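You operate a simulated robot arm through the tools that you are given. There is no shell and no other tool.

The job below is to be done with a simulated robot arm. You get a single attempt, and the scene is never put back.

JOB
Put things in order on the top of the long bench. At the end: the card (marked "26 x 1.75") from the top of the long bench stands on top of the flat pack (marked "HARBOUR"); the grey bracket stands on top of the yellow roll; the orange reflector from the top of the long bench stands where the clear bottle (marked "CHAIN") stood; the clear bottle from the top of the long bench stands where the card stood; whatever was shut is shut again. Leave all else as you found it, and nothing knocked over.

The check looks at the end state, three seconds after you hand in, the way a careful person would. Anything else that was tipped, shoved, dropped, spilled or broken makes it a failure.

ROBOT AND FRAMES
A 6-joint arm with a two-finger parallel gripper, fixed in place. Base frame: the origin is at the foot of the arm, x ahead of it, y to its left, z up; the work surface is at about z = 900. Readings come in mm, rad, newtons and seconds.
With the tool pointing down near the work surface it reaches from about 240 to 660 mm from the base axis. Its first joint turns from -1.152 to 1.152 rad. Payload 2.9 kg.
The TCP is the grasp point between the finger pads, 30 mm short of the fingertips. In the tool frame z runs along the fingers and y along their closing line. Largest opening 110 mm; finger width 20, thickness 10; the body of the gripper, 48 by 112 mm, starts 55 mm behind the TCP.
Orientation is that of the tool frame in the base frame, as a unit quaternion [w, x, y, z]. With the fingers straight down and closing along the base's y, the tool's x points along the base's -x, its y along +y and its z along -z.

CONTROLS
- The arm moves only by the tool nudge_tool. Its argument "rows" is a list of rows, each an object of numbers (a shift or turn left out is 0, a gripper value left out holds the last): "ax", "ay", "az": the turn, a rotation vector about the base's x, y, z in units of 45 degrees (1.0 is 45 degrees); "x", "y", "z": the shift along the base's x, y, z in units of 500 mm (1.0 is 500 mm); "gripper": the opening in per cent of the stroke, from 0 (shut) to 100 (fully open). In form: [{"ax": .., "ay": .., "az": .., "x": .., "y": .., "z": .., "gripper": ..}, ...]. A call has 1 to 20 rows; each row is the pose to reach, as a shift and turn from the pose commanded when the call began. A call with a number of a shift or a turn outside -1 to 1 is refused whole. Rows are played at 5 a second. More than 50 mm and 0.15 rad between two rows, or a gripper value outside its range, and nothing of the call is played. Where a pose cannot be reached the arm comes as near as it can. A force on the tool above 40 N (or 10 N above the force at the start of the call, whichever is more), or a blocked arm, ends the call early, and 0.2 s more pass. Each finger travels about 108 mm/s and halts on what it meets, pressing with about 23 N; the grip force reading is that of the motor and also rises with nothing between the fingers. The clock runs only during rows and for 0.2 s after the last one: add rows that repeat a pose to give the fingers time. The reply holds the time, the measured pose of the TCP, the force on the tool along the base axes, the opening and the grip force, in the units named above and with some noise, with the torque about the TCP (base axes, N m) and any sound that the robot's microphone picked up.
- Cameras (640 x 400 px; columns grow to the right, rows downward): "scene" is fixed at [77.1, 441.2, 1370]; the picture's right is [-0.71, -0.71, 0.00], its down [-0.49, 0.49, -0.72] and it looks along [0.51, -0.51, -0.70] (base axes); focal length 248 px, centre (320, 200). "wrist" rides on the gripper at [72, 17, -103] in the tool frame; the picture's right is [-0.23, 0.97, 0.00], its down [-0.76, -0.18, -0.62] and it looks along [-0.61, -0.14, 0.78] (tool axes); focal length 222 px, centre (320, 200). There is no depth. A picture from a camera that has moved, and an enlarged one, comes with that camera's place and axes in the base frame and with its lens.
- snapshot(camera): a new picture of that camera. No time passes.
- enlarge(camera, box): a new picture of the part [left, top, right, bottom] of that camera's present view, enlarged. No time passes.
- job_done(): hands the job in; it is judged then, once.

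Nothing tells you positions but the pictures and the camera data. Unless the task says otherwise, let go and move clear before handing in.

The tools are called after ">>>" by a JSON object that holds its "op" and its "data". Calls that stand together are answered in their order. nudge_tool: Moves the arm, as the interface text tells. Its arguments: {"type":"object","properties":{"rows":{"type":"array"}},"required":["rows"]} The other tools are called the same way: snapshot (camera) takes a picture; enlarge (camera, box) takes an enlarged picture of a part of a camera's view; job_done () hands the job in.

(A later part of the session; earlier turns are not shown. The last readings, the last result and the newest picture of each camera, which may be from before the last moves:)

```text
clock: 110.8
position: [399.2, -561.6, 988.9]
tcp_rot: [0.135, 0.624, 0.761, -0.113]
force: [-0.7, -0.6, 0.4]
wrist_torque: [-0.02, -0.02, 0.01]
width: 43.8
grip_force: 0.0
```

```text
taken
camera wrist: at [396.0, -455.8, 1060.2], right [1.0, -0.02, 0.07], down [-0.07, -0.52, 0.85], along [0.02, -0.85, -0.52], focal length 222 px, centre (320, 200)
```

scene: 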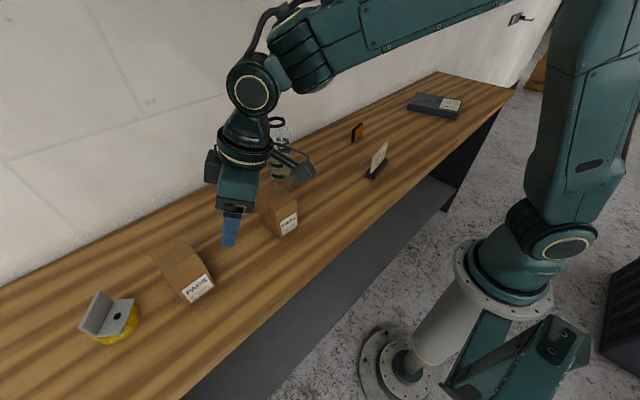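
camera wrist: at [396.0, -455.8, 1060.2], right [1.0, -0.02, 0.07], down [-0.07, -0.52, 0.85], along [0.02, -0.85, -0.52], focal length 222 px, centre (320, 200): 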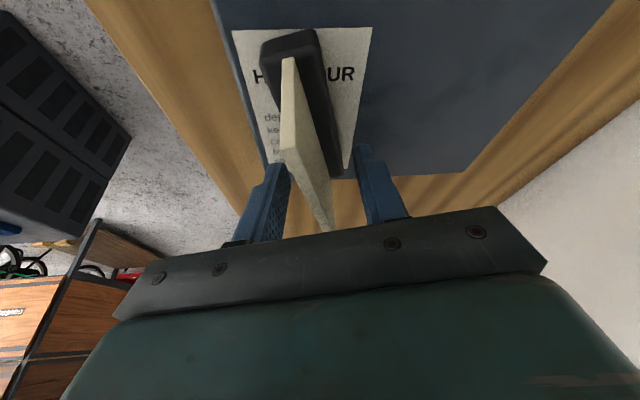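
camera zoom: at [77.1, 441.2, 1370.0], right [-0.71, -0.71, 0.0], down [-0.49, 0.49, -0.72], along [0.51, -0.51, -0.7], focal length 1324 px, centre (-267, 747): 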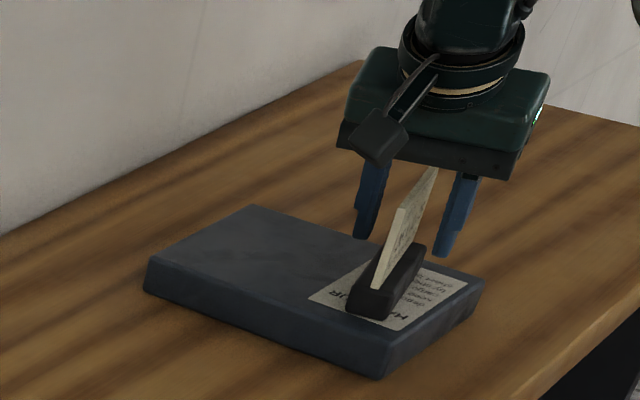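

Card stands on the pack. Retreating straight up first, then inward.

>>> {"op": "nudge_tool", "data": {"rows": [{"z": 0.04}, {"z": 0.08}, {"z": 0.12}, {"z": 0.14}, {"z": 0.16, "y": 0.05, "x": -0.01}, {"z": 0.18, "y": 0.12, "x": -0.02}, {"z": 0.2, "y": 0.19, "x": -0.04}, {"z": 0.22, "y": 0.27, "x": -0.06}, {"z": 0.22, "y": 0.35, "x": -0.08}, {"z": 0.22, "y": 0.35, "x": -0.08}]}}

>>> {"op": "snapshot", "data": {"camera": "wrist"}}

>>> {"op": "enlarge", "data": {"camera": "scene", "box": [320, 60, 520, 185]}}

>>> {"op": "enlarge", "data": {"camera": "scene", "box": [340, 110, 468, 190]}}

```text
clock: 113.0
position: [359.6, -384.7, 1098.1]
tcp_rot: [0.135, 0.625, 0.76, -0.114]
force: [0.3, 0.3, -0.6]
wrist_torque: [0.0, -0.01, -0.03]
width: 44.1
grip_force: 0.1
```

```text
taken
camera wrist: at [355.0, -278.7, 1169.4], right [1.0, -0.02, 0.07], down [-0.07, -0.52, 0.85], along [0.02, -0.85, -0.52], focal length 222 px, centre (320, 200)
```

wrist: 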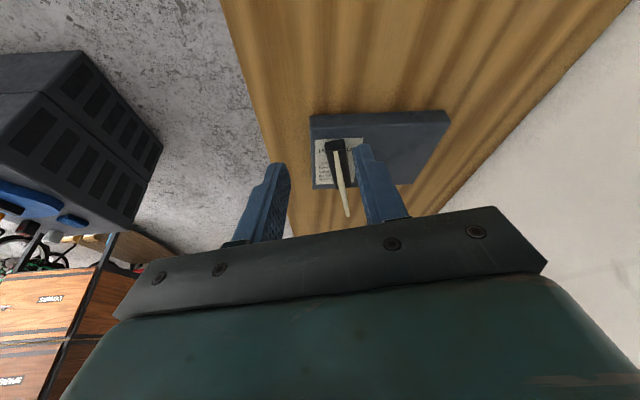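

```text
3.20 times, centred on (420, 122) of scene
camera zoom: at [77.1, 441.2, 1370.0], right [-0.71, -0.71, 0.0], down [-0.49, 0.49, -0.72], along [0.51, -0.51, -0.7], focal length 794 px, centre (0, 448)
```

zoom: 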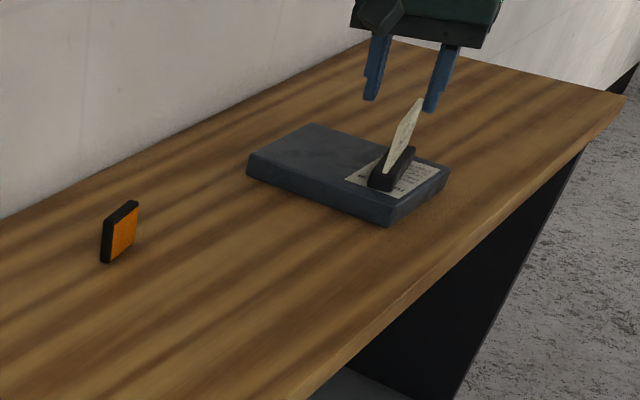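

```text
5.00 times, centred on (404, 150) of scene
camera zoom: at [77.1, 441.2, 1370.0], right [-0.71, -0.71, 0.0], down [-0.49, 0.49, -0.72], along [0.51, -0.51, -0.7], focal length 1241 px, centre (-100, 450)
```

zoom: 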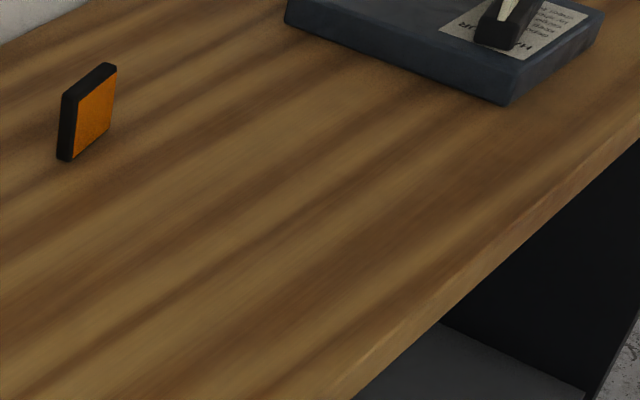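

The card is on the pack and the pack hasn't shifted. Next is the bottle: I'll straighten the tool and go look at it.

>>> {"op": "nudge_tool", "data": {"rows": [{"ax": 0.145, "ay": 0.029, "y": 0.07, "z": 0.02}, {"ax": 0.29, "ay": 0.059, "y": 0.14, "z": 0.04}, {"ax": 0.4355, "ay": 0.088, "y": 0.21, "z": 0.06}, {"ax": 0.4355, "ay": 0.088, "y": 0.29, "z": 0.08}, {"ax": 0.4355, "ay": 0.088, "y": 0.37, "z": 0.1}, {"ax": 0.4355, "ay": 0.088, "y": 0.37, "z": 0.1}]}}

>>> {"op": "nudge_tool", "data": {"rows": [{"az": 0.11, "y": 0.06}, {"az": 0.22, "y": 0.12}, {"az": 0.33, "y": 0.18}, {"az": 0.44, "y": 0.24}, {"az": 0.55, "y": 0.3}, {"az": 0.66, "y": 0.36}, {"az": 0.77, "y": 0.42}, {"az": 0.88, "y": 0.48}, {"az": 1.0, "y": 0.54}]}}

>>> {"op": "nudge_tool", "data": {"rows": [{"az": 0.12, "gripper": 100}, {"az": 0.24}, {"az": 0.36}, {"az": 0.48}, {"az": 0.6}, {"az": 0.747}, {"az": 0.747}]}}

>>> {"op": "snapshot", "data": {"camera": "wrist"}}

>>> {"op": "snapshot", "data": {"camera": "scene"}}

```text
clock: 114.4
position: [357.7, -200.5, 1148.1]
tcp_rot: [0.0, 0.634, 0.774, -0.004]
force: [0.0, -0.3, -0.5]
wrist_torque: [0.0, 0.01, 0.0]
width: 44.2
grip_force: 0.1
```

```text
clock: 116.4
position: [359.8, 68.4, 1150.7]
tcp_rot: [0.002, 0.289, 0.957, -0.004]
force: [0.2, -0.3, 0.5]
wrist_torque: [-0.02, 0.01, -0.04]
width: 44.1
grip_force: 0.0
```

```text
clock: 118.0
position: [360.1, 68.7, 1148.7]
tcp_rot: [0.003, 0.0, 1.0, -0.003]
force: [0.6, -0.3, 0.0]
wrist_torque: [0.0, 0.01, -0.02]
width: 109.9
grip_force: 0.1
```

```text
taken
camera wrist: at [286.4, 86.5, 1251.0], right [0.23, 0.97, 0.0], down [0.76, -0.17, 0.63], along [0.61, -0.15, -0.78], focal length 222 px, centre (320, 200)
```

wrist: 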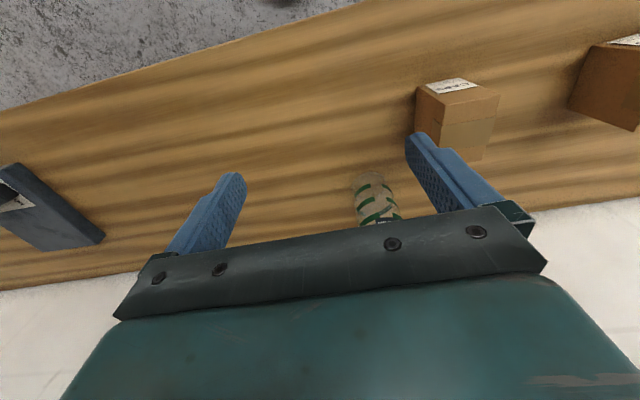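

```text
taken
```

scene: 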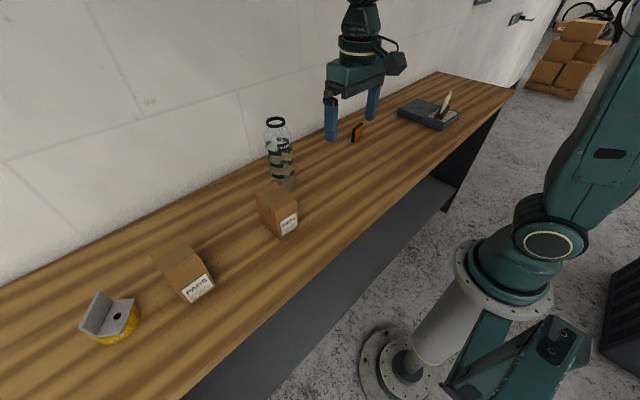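

>>> {"op": "enlarge", "data": {"camera": "scene", "box": [248, 105, 312, 200]}}

>>> {"op": "enlarge", "data": {"camera": "wrist", "box": [330, 150, 426, 230]}}

```text
4.21 times, centred on (280, 152) of scene
camera zoom: at [77.1, 441.2, 1370.0], right [-0.71, -0.71, 0.0], down [-0.49, 0.49, -0.72], along [0.51, -0.51, -0.7], focal length 1045 px, centre (488, 400)
```

zoom: 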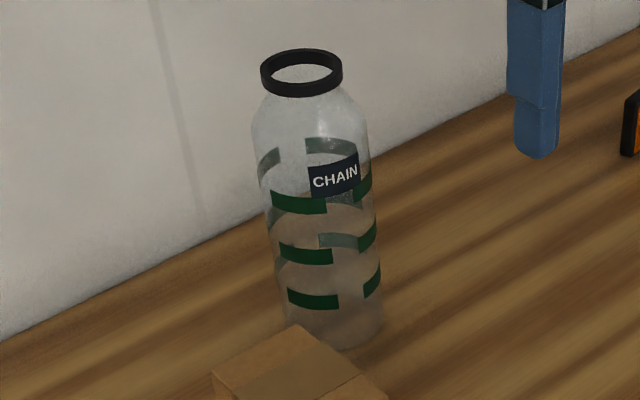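

```text
5.00 times, centred on (378, 190) of wrist
camera zoom: at [286.4, 86.5, 1251.0], right [0.23, 0.97, 0.0], down [0.76, -0.17, 0.63], along [0.61, -0.15, -0.78], focal length 1111 px, centre (30, 250)
```

zoom: 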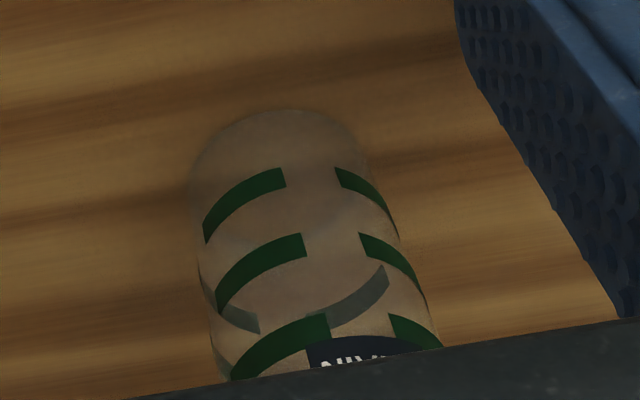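

I need a sharper fix on the bottle. I'll view it from the side.

>>> {"op": "nudge_tool", "data": {"rows": [{"x": 0.06, "y": -0.05}, {"x": 0.12, "y": -0.1}, {"x": 0.18, "y": -0.15}, {"x": 0.23, "y": -0.2}, {"x": 0.23, "y": -0.2}]}}

>>> {"op": "snapshot", "data": {"camera": "wrist"}}

>>> {"op": "enlarge", "data": {"camera": "wrist", "box": [400, 60, 592, 220]}}

```text
clock: 119.2
position: [477.2, -31.5, 1150.6]
tcp_rot: [0.003, 0.001, 1.0, -0.003]
force: [-0.3, 0.7, 0.5]
wrist_torque: [0.0, 0.0, 0.04]
width: 110.0
grip_force: 0.1
```

```text
taken
camera wrist: at [403.8, -13.2, 1251.6], right [0.23, 0.97, 0.0], down [0.76, -0.17, 0.63], along [0.61, -0.15, -0.78], focal length 222 px, centre (320, 200)
```

wrist: 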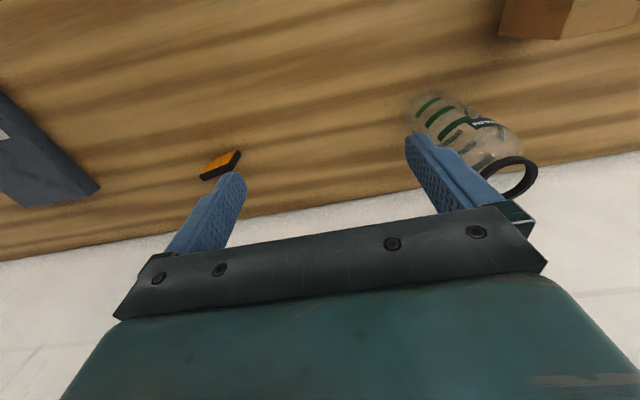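

```text
2.50 times, centred on (496, 140) of wrist
camera zoom: at [403.8, -13.2, 1251.6], right [0.23, 0.97, 0.0], down [0.76, -0.17, 0.63], along [0.61, -0.15, -0.78], focal length 555 px, centre (-120, 350)
```

zoom: 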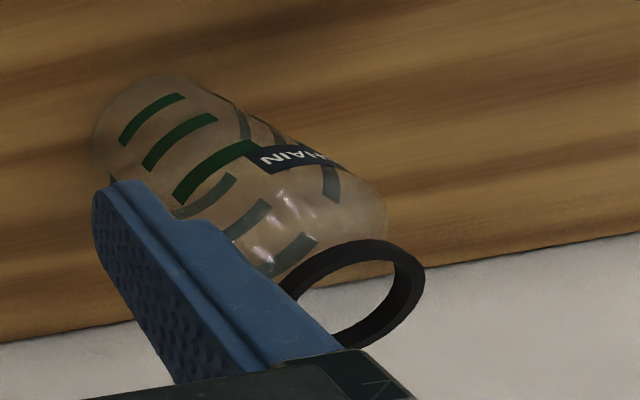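

>>> {"op": "nudge_tool", "data": {"rows": [{"x": 0.01, "y": 0.07, "z": 0.0}, {"x": 0.03, "y": 0.14, "z": 0.0}, {"x": 0.06, "y": 0.2, "z": -0.01}, {"x": 0.1, "y": 0.26, "z": -0.02}, {"x": 0.15, "y": 0.312, "z": -0.02}, {"x": 0.15, "y": 0.312, "z": -0.02}]}}

>>> {"op": "snapshot", "data": {"camera": "wrist"}}

>>> {"op": "enlarge", "data": {"camera": "wrist", "box": [224, 80, 416, 240]}}

>>> {"op": "enlarge", "data": {"camera": "scene", "box": [230, 60, 330, 200]}}

```text
clock: 120.6
position: [549.3, 123.9, 1136.4]
tcp_rot: [0.003, 0.001, 1.0, -0.003]
force: [0.0, -0.7, 1.0]
wrist_torque: [0.01, -0.05, 0.02]
width: 110.1
grip_force: 0.1
```

```text
taken
camera wrist: at [475.9, 141.3, 1240.1], right [0.23, 0.97, 0.0], down [0.76, -0.17, 0.63], along [0.61, -0.15, -0.78], focal length 222 px, centre (320, 200)
```

wrist: 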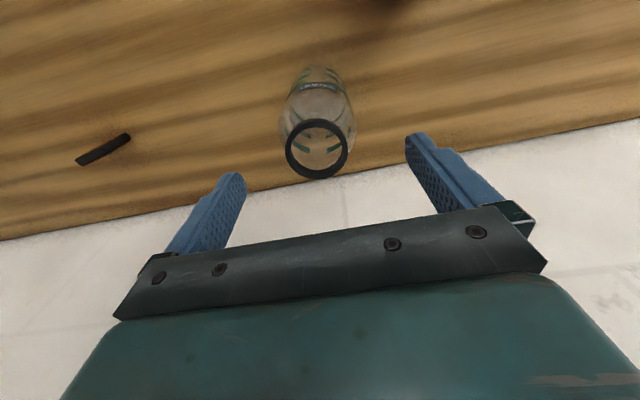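

```text
2.50 times, centred on (320, 160) of wrist
camera zoom: at [475.9, 141.3, 1240.1], right [0.23, 0.97, 0.0], down [0.76, -0.17, 0.63], along [0.61, -0.15, -0.78], focal length 555 px, centre (320, 300)
```

zoom: 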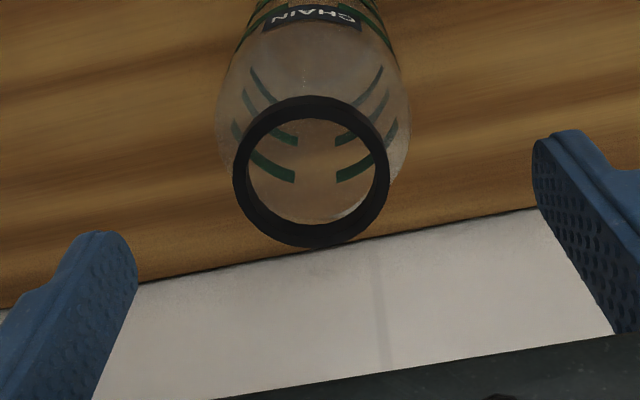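

```text
2.86 times, centred on (280, 130) of scene
camera zoom: at [77.1, 441.2, 1370.0], right [-0.71, -0.71, 0.0], down [-0.49, 0.49, -0.72], along [0.51, -0.51, -0.7], focal length 709 px, centre (434, 400)
```

zoom: 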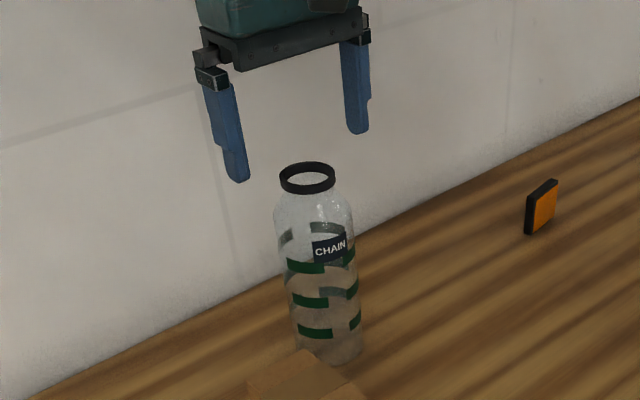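

Bottle axis is about (551.5,122), top at z≈1084. I'll centre over it and descend with the gripper fully open, stopping short of the rim.

>>> {"op": "nudge_tool", "data": {"rows": [{"x": 0.005, "y": -0.003}, {"x": 0.005, "y": -0.003, "z": -0.06}, {"x": 0.005, "y": -0.003, "z": -0.12}, {"x": 0.005, "y": -0.003, "z": -0.165}, {"x": 0.005, "y": -0.003, "z": -0.192}, {"x": 0.005, "y": -0.003, "z": -0.192}]}}

>>> {"op": "snapshot", "data": {"camera": "wrist"}}

>>> {"op": "enlarge", "data": {"camera": "scene", "box": [230, 60, 330, 200]}}

```text
clock: 122.0
position: [552.4, 123.8, 1044.5]
tcp_rot: [0.002, 0.002, 1.0, -0.003]
force: [0.0, 0.5, 0.1]
wrist_torque: [-0.01, -0.02, -0.03]
width: 109.9
grip_force: 0.0
```

```text
taken
camera wrist: at [479.2, 141.6, 1146.2], right [0.23, 0.97, 0.0], down [0.76, -0.17, 0.63], along [0.61, -0.15, -0.78], focal length 222 px, centre (320, 200)
```

wrist: 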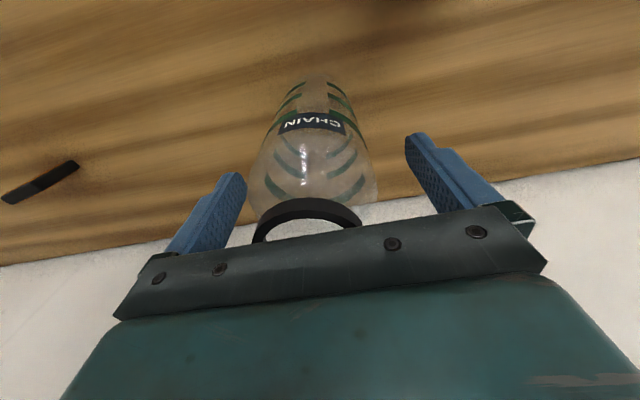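

```text
2.86 times, centred on (280, 130) of scene
camera zoom: at [77.1, 441.2, 1370.0], right [-0.71, -0.71, 0.0], down [-0.49, 0.49, -0.72], along [0.51, -0.51, -0.7], focal length 709 px, centre (434, 400)
```

zoom: 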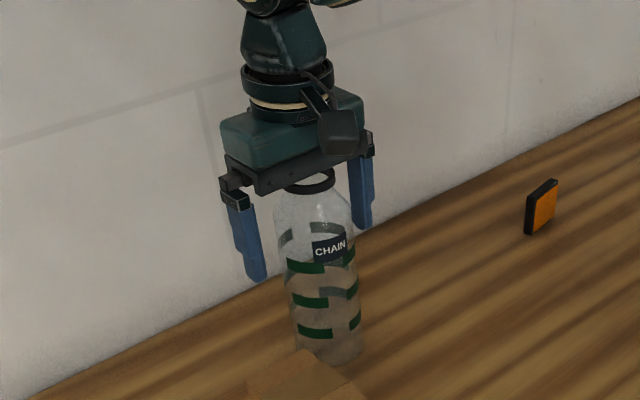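

>>> {"op": "nudge_tool", "data": {"rows": [{"y": -0.007, "z": -0.005}, {"y": -0.007, "z": -0.009}, {"y": -0.007, "z": -0.009}]}}

>>> {"op": "nudge_tool", "data": {"rows": [{"gripper": 80}, {"gripper": 70}, {"gripper": 60}, {"gripper": 0}, {"gripper": 0}, {"gripper": 0}]}}

>>> {"op": "snapshot", "data": {"camera": "wrist"}}

>>> {"op": "enlarge", "data": {"camera": "scene", "box": [230, 60, 330, 200]}}

```text
clock: 122.8
position: [552.6, 118.7, 1038.8]
tcp_rot: [0.003, 0.001, 1.0, -0.004]
force: [0.3, 0.1, 0.2]
wrist_torque: [0.0, 0.02, -0.01]
width: 110.0
grip_force: 0.0
```

```text
clock: 124.2
position: [551.9, 119.4, 1039.0]
tcp_rot: [0.002, 0.001, 1.0, -0.003]
force: [-0.4, 0.1, -0.9]
wrist_torque: [0.05, -0.03, -0.01]
width: 67.9
grip_force: 22.9
```

```text
taken
camera wrist: at [478.9, 137.7, 1141.8], right [0.23, 0.97, 0.0], down [0.76, -0.17, 0.63], along [0.61, -0.15, -0.78], focal length 222 px, centre (320, 200)
```

wrist: 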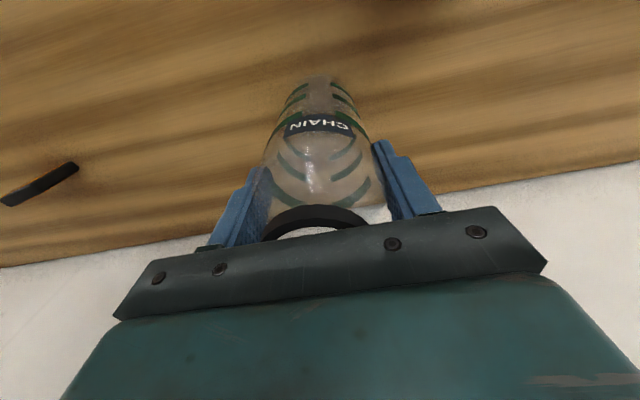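

```text
2.86 times, centred on (280, 130) of scene
camera zoom: at [77.1, 441.2, 1370.0], right [-0.71, -0.71, 0.0], down [-0.49, 0.49, -0.72], along [0.51, -0.51, -0.7], focal length 709 px, centre (434, 400)
```

zoom: 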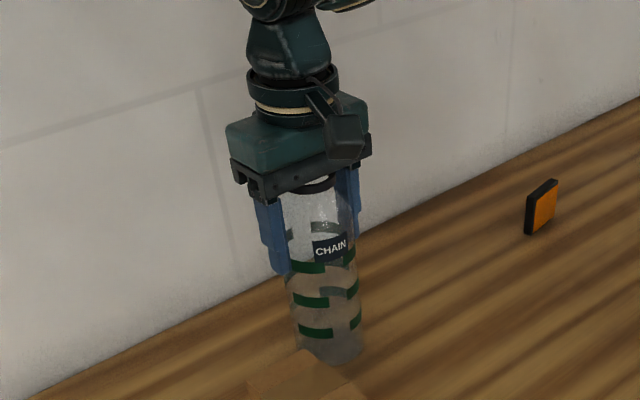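

Gripped at 68 mm diameter. A small test lift to check for slip before carrying.

>>> {"op": "nudge_tool", "data": {"rows": [{"z": 0.006, "gripper": 0}, {"z": 0.014}, {"z": 0.024}, {"z": 0.03}, {"z": 0.03}]}}

>>> {"op": "snapshot", "data": {"camera": "wrist"}}

>>> {"op": "enlarge", "data": {"camera": "scene", "box": [230, 60, 330, 200]}}

```text
clock: 125.4
position: [551.7, 118.1, 1053.8]
tcp_rot: [0.003, 0.001, 1.0, -0.003]
force: [1.0, 0.2, -0.9]
wrist_torque: [0.0, -0.02, -0.01]
width: 67.8
grip_force: 22.7
```

```text
taken
camera wrist: at [478.8, 137.5, 1156.5], right [0.23, 0.97, 0.0], down [0.76, -0.17, 0.63], along [0.61, -0.15, -0.78], focal length 222 px, centre (320, 200)
```

wrist: 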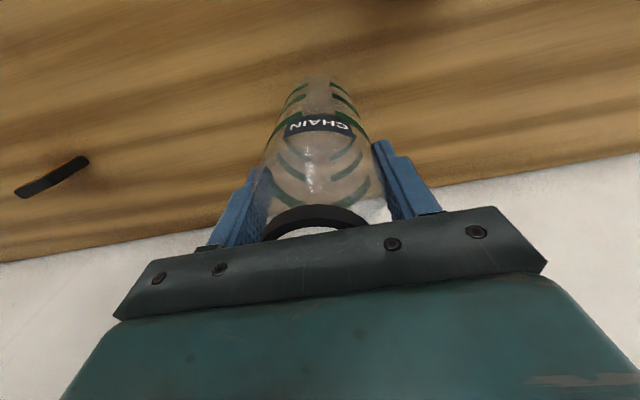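

```text
2.86 times, centred on (280, 130) of scene
camera zoom: at [77.2, 441.2, 1370.0], right [-0.71, -0.71, 0.0], down [-0.49, 0.49, -0.72], along [0.51, -0.51, -0.7], focal length 709 px, centre (434, 400)
```

zoom: 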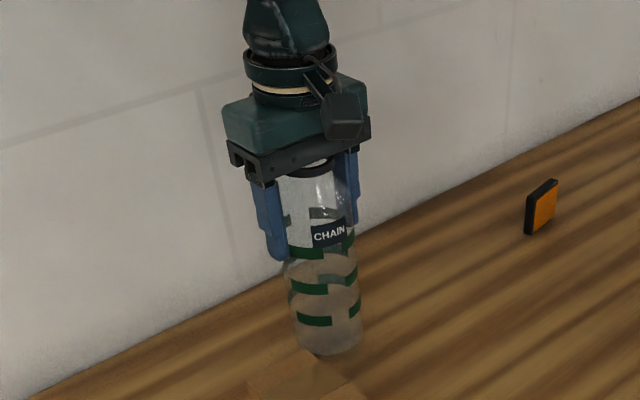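

No slip and the bottle is light. Carrying it upright to the card's old place at (389.5,-121.5).

>>> {"op": "nudge_tool", "data": {"rows": [{"z": 0.02, "gripper": 0}, {"z": 0.03, "x": -0.02, "y": -0.03}, {"z": 0.03, "x": -0.06, "y": -0.085}, {"z": 0.03, "x": -0.1, "y": -0.145}, {"z": 0.03, "x": -0.14, "y": -0.205}, {"z": 0.03, "x": -0.18, "y": -0.265}, {"z": 0.03, "x": -0.22, "y": -0.325}, {"z": 0.03, "x": -0.26, "y": -0.385}, {"z": 0.03, "x": -0.3, "y": -0.44}, {"z": 0.03, "x": -0.324, "y": -0.4816}, {"z": 0.03, "x": -0.324, "y": -0.4816}, {"z": 0.01, "x": -0.324, "y": -0.4816}, {"z": -0.01, "x": -0.324, "y": -0.4816}, {"z": -0.02, "x": -0.324, "y": -0.4816}, {"z": -0.02, "x": -0.324, "y": -0.4816}]}}

>>> {"op": "snapshot", "data": {"camera": "wrist"}}

>>> {"op": "enlarge", "data": {"camera": "scene", "box": [320, 60, 448, 200]}}

```text
clock: 128.6
position: [391.4, -120.1, 1044.5]
tcp_rot: [0.002, 0.002, 1.0, -0.002]
force: [1.2, -1.0, -0.7]
wrist_torque: [0.01, 0.01, -0.02]
width: 67.7
grip_force: 23.1
```

```text
taken
camera wrist: at [317.6, -102.0, 1147.1], right [0.23, 0.97, 0.0], down [0.76, -0.17, 0.63], along [0.61, -0.15, -0.78], focal length 222 px, centre (320, 200)
```

wrist: 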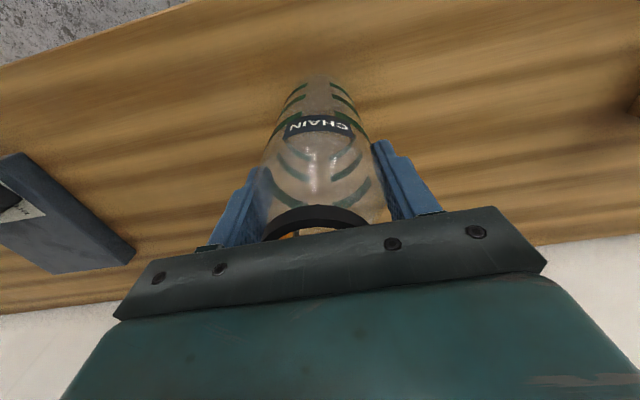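

```text
2.86 times, centred on (384, 130) of scene
camera zoom: at [77.2, 441.2, 1370.0], right [-0.71, -0.71, 0.0], down [-0.49, 0.49, -0.72], along [0.51, -0.51, -0.7], focal length 709 px, centre (137, 400)
```

zoom: 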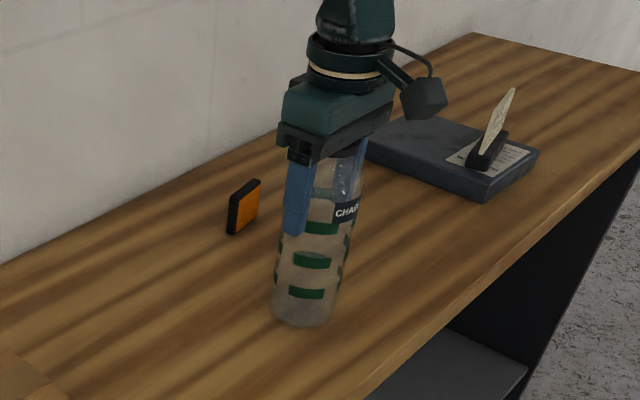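

>>> {"op": "nudge_tool", "data": {"rows": [{"z": -0.004, "y": -0.001, "gripper": 0}, {"z": -0.008, "y": -0.001}, {"z": -0.01, "y": -0.001}, {"z": -0.011, "y": -0.001}, {"z": -0.011, "y": -0.001}]}}

```text
clock: 129.8
position: [390.8, -121.9, 1039.5]
tcp_rot: [0.003, 0.001, 1.0, -0.004]
force: [-2.6, 0.8, 15.5]
wrist_torque: [0.38, 0.28, 0.01]
width: 68.0
grip_force: 23.0
```

>>> {"op": "nudge_tool", "data": {"rows": [{"z": 0.003, "gripper": 0}, {"z": 0.005}, {"z": 0.005}]}}

```text
clock: 130.6
position: [388.3, -120.8, 1040.0]
tcp_rot: [0.001, 0.001, 1.0, -0.003]
force: [-0.1, 1.0, -0.6]
wrist_torque: [-0.03, 0.02, 0.02]
width: 67.5
grip_force: 22.9
```

>>> {"op": "nudge_tool", "data": {"rows": [{"z": -0.002, "gripper": 0}, {"z": -0.002}]}}

>>> {"op": "nudge_tool", "data": {"rows": [{"gripper": 64}, {"gripper": 70}, {"gripper": 82}, {"gripper": 95}, {"gripper": 100}, {"gripper": 100}]}}

>>> {"op": "snapshot", "data": {"camera": "wrist"}}

>>> {"op": "enlarge", "data": {"camera": "scene", "box": [320, 60, 448, 200]}}

```text
clock: 131.2
position: [390.6, -121.9, 1039.5]
tcp_rot: [0.002, 0.001, 1.0, -0.002]
force: [0.6, 0.8, -1.0]
wrist_torque: [0.0, 0.01, 0.02]
width: 67.8
grip_force: 23.0
```

```text
clock: 132.6
position: [390.2, -121.4, 1039.3]
tcp_rot: [0.003, 0.001, 1.0, -0.003]
force: [-0.3, 0.5, -0.4]
wrist_torque: [-0.04, -0.03, 0.01]
width: 110.2
grip_force: 0.2
```

```text
taken
camera wrist: at [316.8, -103.2, 1142.0], right [0.23, 0.97, 0.0], down [0.76, -0.17, 0.63], along [0.61, -0.15, -0.78], focal length 222 px, centre (320, 200)
```

wrist: 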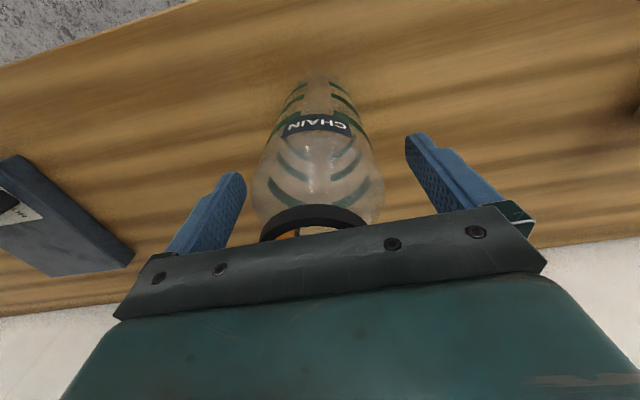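

```text
2.86 times, centred on (384, 130) of scene
camera zoom: at [77.1, 441.2, 1370.0], right [-0.71, -0.71, 0.0], down [-0.49, 0.49, -0.72], along [0.51, -0.51, -0.7], focal length 709 px, centre (137, 400)
```

zoom: 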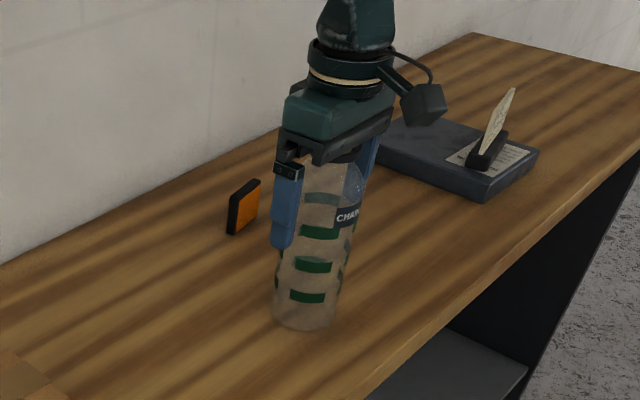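

Bottle stands in the card's place. Rising straight up clear of its rim.

>>> {"op": "nudge_tool", "data": {"rows": [{"z": 0.05}, {"z": 0.12}, {"z": 0.19}, {"z": 0.24}, {"z": 0.24}]}}

>>> {"op": "snapshot", "data": {"camera": "wrist"}}

>>> {"op": "snapshot", "data": {"camera": "scene"}}

>>> {"op": "enlarge", "data": {"camera": "scene", "box": [340, 110, 404, 190]}}

```text
clock: 133.8
position: [388.7, -120.7, 1160.4]
tcp_rot: [0.003, 0.001, 1.0, -0.002]
force: [0.4, 0.4, -0.9]
wrist_torque: [-0.03, -0.02, 0.0]
width: 110.1
grip_force: 0.0
```

```text
taken
camera wrist: at [315.7, -101.6, 1263.1], right [0.23, 0.97, 0.0], down [0.76, -0.18, 0.63], along [0.61, -0.15, -0.78], focal length 222 px, centre (320, 200)
```

wrist: 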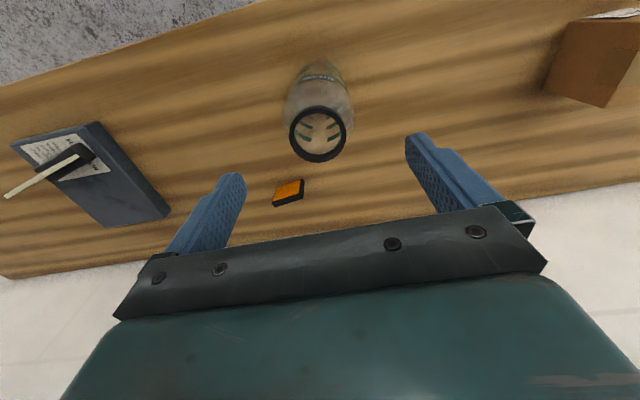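

```text
taken
```

scene: 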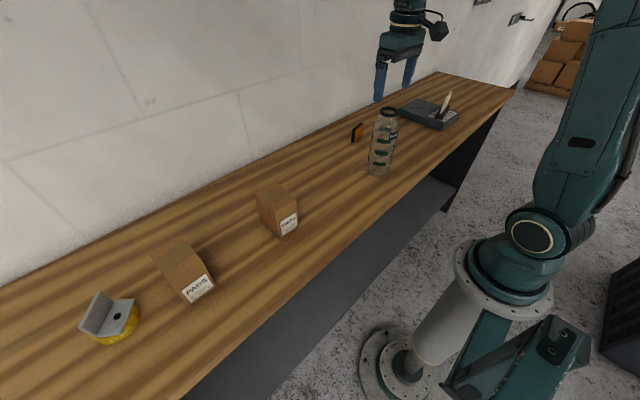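

```text
5.00 times, centred on (372, 150) of scene
camera zoom: at [77.1, 441.2, 1370.0], right [-0.71, -0.71, 0.0], down [-0.49, 0.49, -0.72], along [0.51, -0.51, -0.7], focal length 1241 px, centre (60, 450)
```

zoom: 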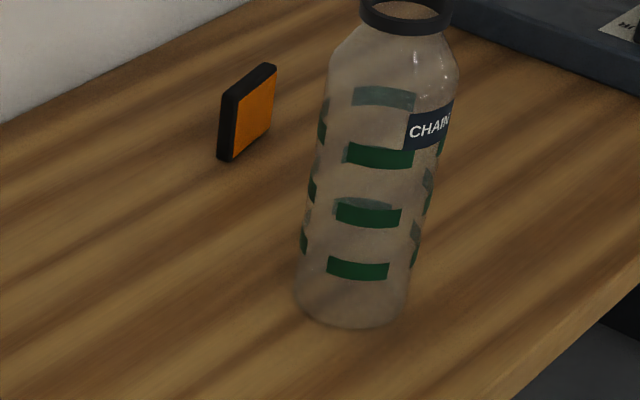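

The bottle is upright on the card's old spot. Now the reflector near (550,-222): I'll rotate so the closing line runs across its thin side and move above it.

>>> {"op": "nudge_tool", "data": {"rows": [{"x": 0.03, "az": -0.14}, {"x": 0.06, "az": -0.28}, {"x": 0.1, "y": -0.01, "az": -0.42, "z": -0.01}, {"x": 0.14, "y": -0.02, "az": -0.56, "z": -0.02}, {"x": 0.18, "y": -0.03, "az": -0.7, "z": -0.03}, {"x": 0.22, "y": -0.05, "az": -0.84, "z": -0.04}, {"x": 0.25, "y": -0.07, "az": -1.0, "z": -0.05}, {"x": 0.25, "y": -0.07, "az": -1.0, "z": -0.05}]}}

>>> {"op": "nudge_tool", "data": {"rows": [{"x": 0.01, "y": -0.02, "az": -0.16, "z": -0.02}, {"x": 0.03, "y": -0.04, "az": -0.32, "z": -0.04}, {"x": 0.05, "y": -0.06, "az": -0.48, "z": -0.06}, {"x": 0.07, "y": -0.08, "az": -0.64, "z": -0.08}, {"x": 0.0746, "y": -0.12, "az": -0.793, "z": -0.1}, {"x": 0.0746, "y": -0.12, "az": -0.793, "z": -0.1}]}}

>>> {"op": "snapshot", "data": {"camera": "wrist"}}

>>> {"op": "snapshot", "data": {"camera": "scene"}}

```text
clock: 135.6
position: [516.2, -156.1, 1136.0]
tcp_rot: [0.001, 0.385, 0.923, -0.004]
force: [0.4, 0.2, -0.5]
wrist_torque: [-0.01, 0.0, 0.03]
width: 110.1
grip_force: 0.0
```

```text
clock: 137.0
position: [551.7, -217.9, 1084.6]
tcp_rot: [0.0, 0.649, 0.761, -0.003]
force: [-0.7, -0.8, 1.0]
wrist_torque: [0.03, -0.01, -0.04]
width: 110.1
grip_force: 0.0
```

```text
taken
camera wrist: at [556.9, -142.0, 1186.9], right [1.0, -0.07, 0.0], down [-0.05, -0.78, 0.63], along [-0.05, -0.63, -0.78], focal length 222 px, centre (320, 200)
```

wrist: 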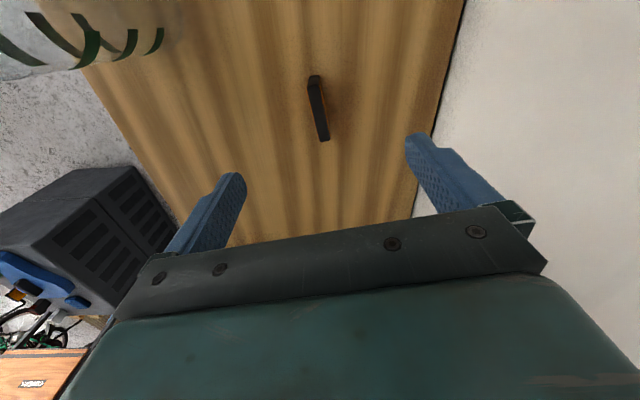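

```text
taken
```

scene: 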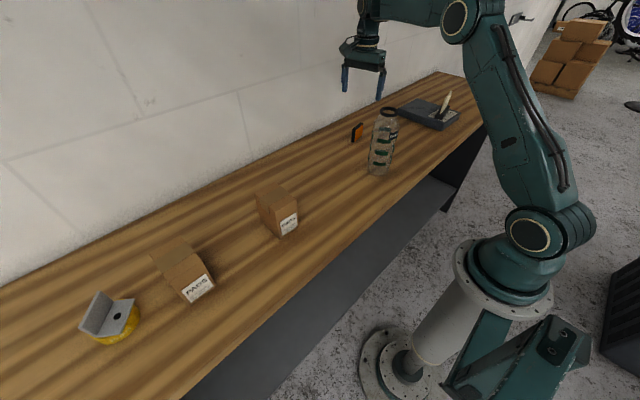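

>>> {"op": "enlarge", "data": {"camera": "wrist", "box": [256, 60, 384, 160]}}

>>> {"op": "enlarge", "data": {"camera": "scene", "box": [335, 110, 383, 150]}}

```text
4.00 times, centred on (320, 110) of wrist
camera zoom: at [556.9, -142.0, 1186.9], right [1.0, -0.07, 0.0], down [-0.05, -0.78, 0.63], along [-0.05, -0.63, -0.78], focal length 888 px, centre (320, 560)
```

zoom: 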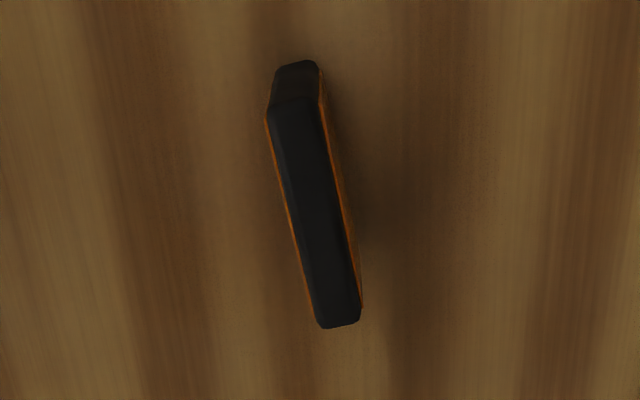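

```text
10.00 times, centred on (359, 130) of scene
camera zoom: at [77.2, 441.1, 1370.0], right [-0.71, -0.71, 0.0], down [-0.49, 0.49, -0.72], along [0.51, -0.51, -0.7], focal length 2482 px, centre (-70, 900)
```

zoom: 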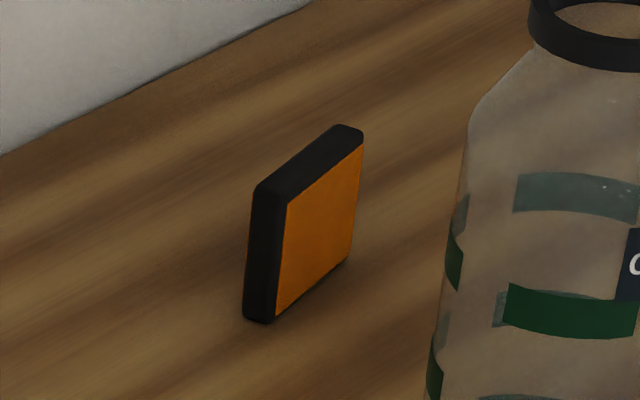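

Reflector centre is (550,-222), about 59 mm long, 13 mm thick and 43 mm tall. I'll align and descend around it.

>>> {"op": "nudge_tool", "data": {"rows": [{"x": -0.0026, "y": -0.0096, "az": -0.025}, {"x": -0.0026, "y": -0.0096, "az": -0.025, "z": -0.08}, {"x": -0.0026, "y": -0.0096, "az": -0.025, "z": -0.16}, {"x": -0.0026, "y": -0.0096, "az": -0.025, "z": -0.23}, {"x": -0.0026, "y": -0.0096, "az": -0.025, "z": -0.28}, {"x": -0.0026, "y": -0.0096, "az": -0.025, "z": -0.297}, {"x": -0.0026, "y": -0.0096, "az": -0.025, "z": -0.297}]}}

>>> {"op": "snapshot", "data": {"camera": "wrist"}}

>>> {"op": "enlarge", "data": {"camera": "wrist", "box": [224, 80, 416, 200]}}

>>> {"op": "enlarge", "data": {"camera": "scene", "box": [320, 60, 420, 150]}}

```text
clock: 138.6
position: [550.4, -221.4, 935.7]
tcp_rot: [-0.001, 0.655, 0.755, -0.004]
force: [-0.7, 0.1, -0.7]
wrist_torque: [0.02, 0.0, -0.03]
width: 110.0
grip_force: 0.2
```

```text
taken
camera wrist: at [558.0, -146.0, 1038.6], right [1.0, -0.09, 0.0], down [-0.07, -0.78, 0.63], along [-0.06, -0.63, -0.78], focal length 222 px, centre (320, 200)
```

wrist: 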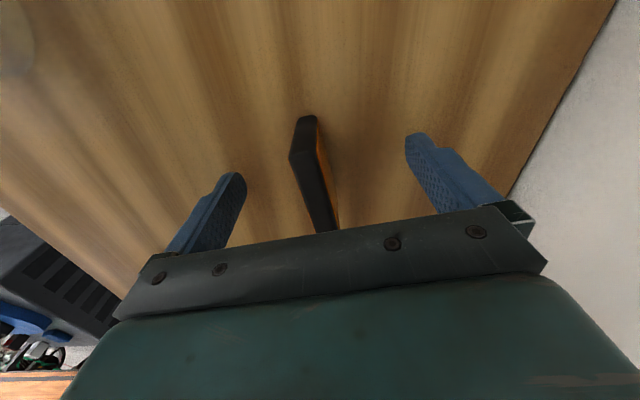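

```text
3.33 times, centred on (320, 140) of wrist
camera zoom: at [558.0, -146.0, 1038.6], right [1.0, -0.09, 0.0], down [-0.07, -0.78, 0.63], along [-0.06, -0.63, -0.78], focal length 740 px, centre (320, 400)
```

zoom: 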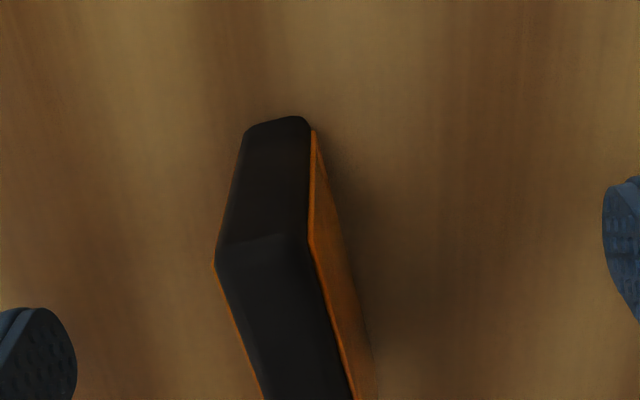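

```text
4.44 times, centred on (370, 105) of scene
camera zoom: at [77.1, 441.2, 1370.0], right [-0.71, -0.71, 0.0], down [-0.49, 0.49, -0.72], along [0.51, -0.51, -0.7], focal length 1103 px, centre (98, 622)
```

zoom: 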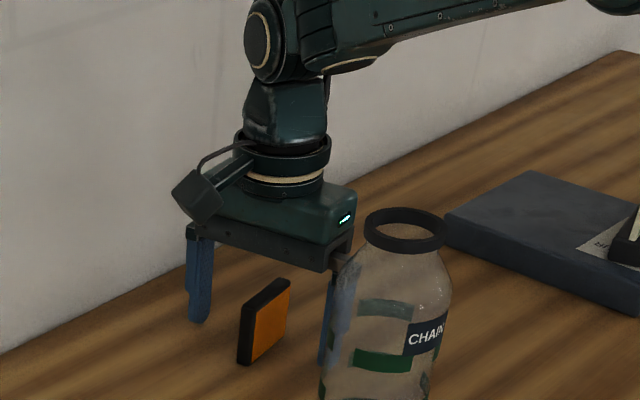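

>>> {"op": "nudge_tool", "data": {"rows": [{"gripper": 70}, {"gripper": 40}, {"gripper": 22}, {"gripper": 16}, {"gripper": 0}, {"gripper": 0}, {"gripper": 0}]}}

>>> {"op": "nudge_tool", "data": {"rows": [{"z": 0.008, "gripper": 0}, {"z": 0.02}, {"z": 0.04}, {"z": 0.06}, {"z": 0.06}]}}

>>> {"op": "snapshot", "data": {"camera": "wrist"}}

>>> {"op": "enlarge", "data": {"camera": "scene", "box": [320, 60, 420, 150]}}

```text
clock: 140.2
position: [551.3, -221.7, 936.2]
tcp_rot: [0.0, 0.655, 0.755, -0.004]
force: [-0.1, 0.4, 0.7]
wrist_torque: [0.03, 0.0, 0.02]
width: 12.2
grip_force: 22.6
```

```text
clock: 141.4
position: [551.4, -221.8, 967.9]
tcp_rot: [0.0, 0.656, 0.755, -0.004]
force: [0.2, -0.6, -0.6]
wrist_torque: [0.02, 0.0, -0.03]
width: 12.1
grip_force: 23.1
```

```text
taken
camera wrist: at [557.9, -145.5, 1069.5], right [1.0, -0.09, 0.0], down [-0.07, -0.78, 0.63], along [-0.06, -0.63, -0.78], focal length 222 px, centre (320, 200)
```

wrist: 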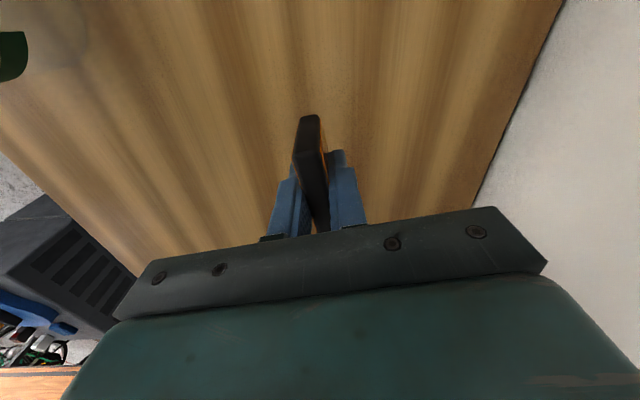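

```text
4.44 times, centred on (370, 105) of scene
camera zoom: at [77.1, 441.2, 1370.0], right [-0.71, -0.71, 0.0], down [-0.49, 0.49, -0.72], along [0.51, -0.51, -0.7], focal length 1103 px, centre (98, 622)
```

zoom: 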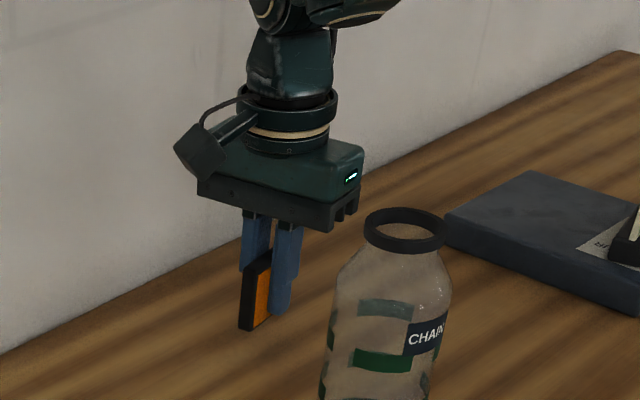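

Gripped at 12 mm and lifted cleanly. Carrying the reflector along the back of the bench to the bottle's old place at (551,121).

>>> {"op": "nudge_tool", "data": {"rows": [{"z": 0.05, "gripper": 0}, {"z": 0.08, "y": 0.04}, {"z": 0.08, "y": 0.11}, {"z": 0.08, "y": 0.18}, {"z": 0.08, "y": 0.26}, {"z": 0.08, "y": 0.34}, {"z": 0.08, "y": 0.42}, {"z": 0.08, "y": 0.5}, {"z": 0.08, "y": 0.58}, {"z": 0.07, "y": 0.65}, {"z": 0.04, "y": 0.684}, {"z": 0.0, "y": 0.684}, {"z": -0.03, "y": 0.684}, {"z": -0.03, "y": 0.684}]}}

>>> {"op": "snapshot", "data": {"camera": "wrist"}}

>>> {"op": "snapshot", "data": {"camera": "scene"}}

>>> {"op": "enlarge", "data": {"camera": "scene", "box": [230, 80, 330, 200]}}

```text
clock: 144.4
position: [549.6, 121.5, 950.7]
tcp_rot: [-0.001, 0.656, 0.755, -0.004]
force: [0.3, 0.8, -0.3]
wrist_torque: [0.01, -0.01, 0.02]
width: 11.9
grip_force: 23.3
```

```text
taken
camera wrist: at [557.0, 197.1, 1053.4], right [1.0, -0.09, 0.0], down [-0.07, -0.78, 0.63], along [-0.06, -0.63, -0.78], focal length 222 px, centre (320, 200)
```

wrist: 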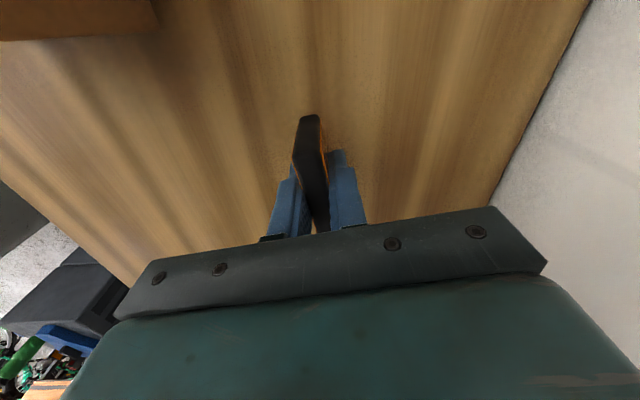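

```text
taken
```

scene: 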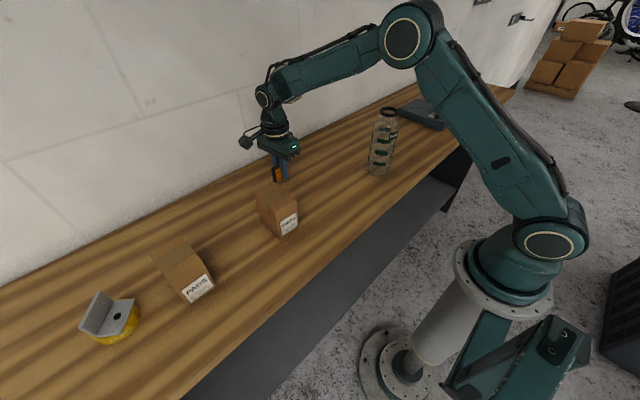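

```text
3.33 times, centred on (280, 140) of scene
camera zoom: at [77.1, 441.2, 1370.0], right [-0.71, -0.71, 0.0], down [-0.49, 0.49, -0.72], along [0.51, -0.51, -0.7], focal length 827 px, centre (453, 400)
```

zoom: 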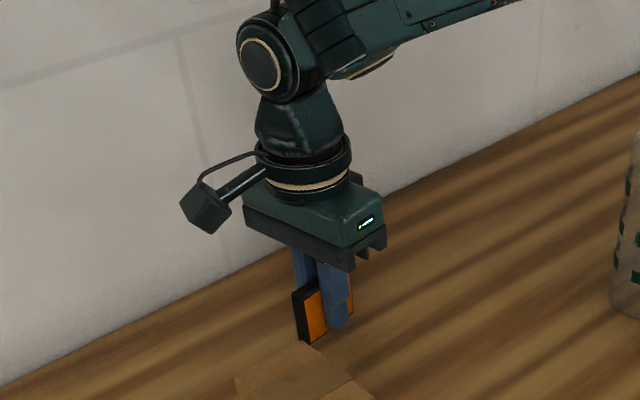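

>>> {"op": "nudge_tool", "data": {"rows": [{"x": 0.002, "y": -0.003, "z": -0.01, "gripper": 0}, {"x": 0.002, "y": -0.003, "z": -0.02}, {"x": 0.002, "y": -0.003, "z": -0.026}, {"x": 0.002, "y": -0.003, "z": -0.029}, {"x": 0.002, "y": -0.003, "z": -0.029}]}}

```text
clock: 145.6
position: [552.0, 120.6, 936.5]
tcp_rot: [0.001, 0.655, 0.755, -0.004]
force: [-0.1, 0.0, -0.9]
wrist_torque: [0.02, -0.01, 0.04]
width: 12.1
grip_force: 23.4
```

>>> {"op": "nudge_tool", "data": {"rows": [{"z": -0.001, "gripper": 0}, {"z": -0.002}, {"z": -0.003}, {"z": -0.003}]}}

```text
clock: 146.6
position: [552.2, 119.6, 936.9]
tcp_rot: [0.001, 0.656, 0.755, -0.003]
force: [-2.3, -0.3, 13.3]
wrist_torque: [-0.01, 0.06, -0.03]
width: 11.9
grip_force: 23.0
```

>>> {"op": "nudge_tool", "data": {"rows": [{"z": 0.002, "gripper": 0}, {"z": 0.004}, {"z": 0.004}]}}

```text
clock: 147.4
position: [551.3, 118.8, 936.0]
tcp_rot: [0.0, 0.655, 0.755, -0.005]
force: [0.0, -0.5, -0.3]
wrist_torque: [-0.02, 0.0, 0.01]
width: 12.1
grip_force: 22.5
```

>>> {"op": "nudge_tool", "data": {"rows": [{"z": -0.001, "gripper": 0}, {"z": -0.001, "gripper": 13}, {"z": -0.001, "gripper": 16}, {"z": -0.001, "gripper": 25}, {"z": -0.001, "gripper": 45}, {"z": -0.001, "gripper": 70}, {"z": -0.001, "gripper": 70}]}}

>>> {"op": "snapshot", "data": {"camera": "wrist"}}

>>> {"op": "enlarge", "data": {"camera": "scene", "box": [230, 80, 330, 200]}}

```text
clock: 149.0
position: [552.6, 119.1, 935.9]
tcp_rot: [-0.001, 0.655, 0.755, -0.004]
force: [0.5, -1.0, 0.0]
wrist_torque: [-0.03, 0.0, -0.03]
width: 77.2
grip_force: 0.1
```

```text
taken
camera wrist: at [558.5, 194.8, 1039.4], right [1.0, -0.09, 0.0], down [-0.07, -0.78, 0.63], along [-0.06, -0.63, -0.78], focal length 222 px, centre (320, 200)
```

wrist: 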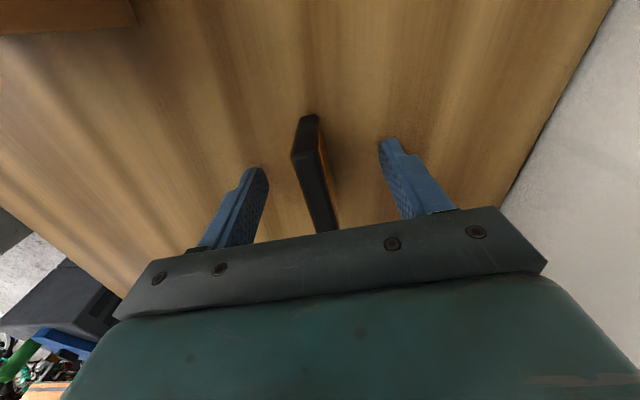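

```text
3.33 times, centred on (280, 140) of scene
camera zoom: at [77.1, 441.2, 1370.0], right [-0.71, -0.71, 0.0], down [-0.49, 0.49, -0.72], along [0.51, -0.51, -0.7], focal length 827 px, centre (453, 400)
```

zoom: 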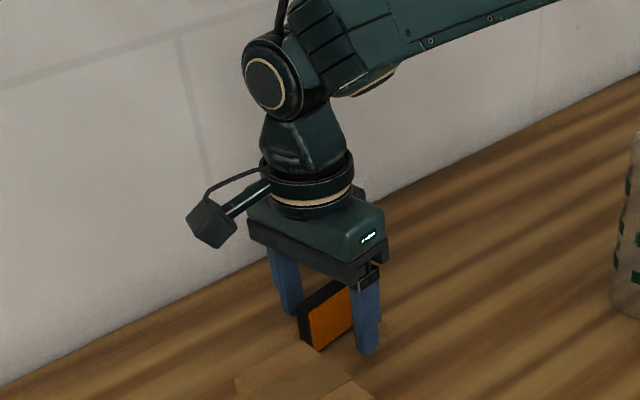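

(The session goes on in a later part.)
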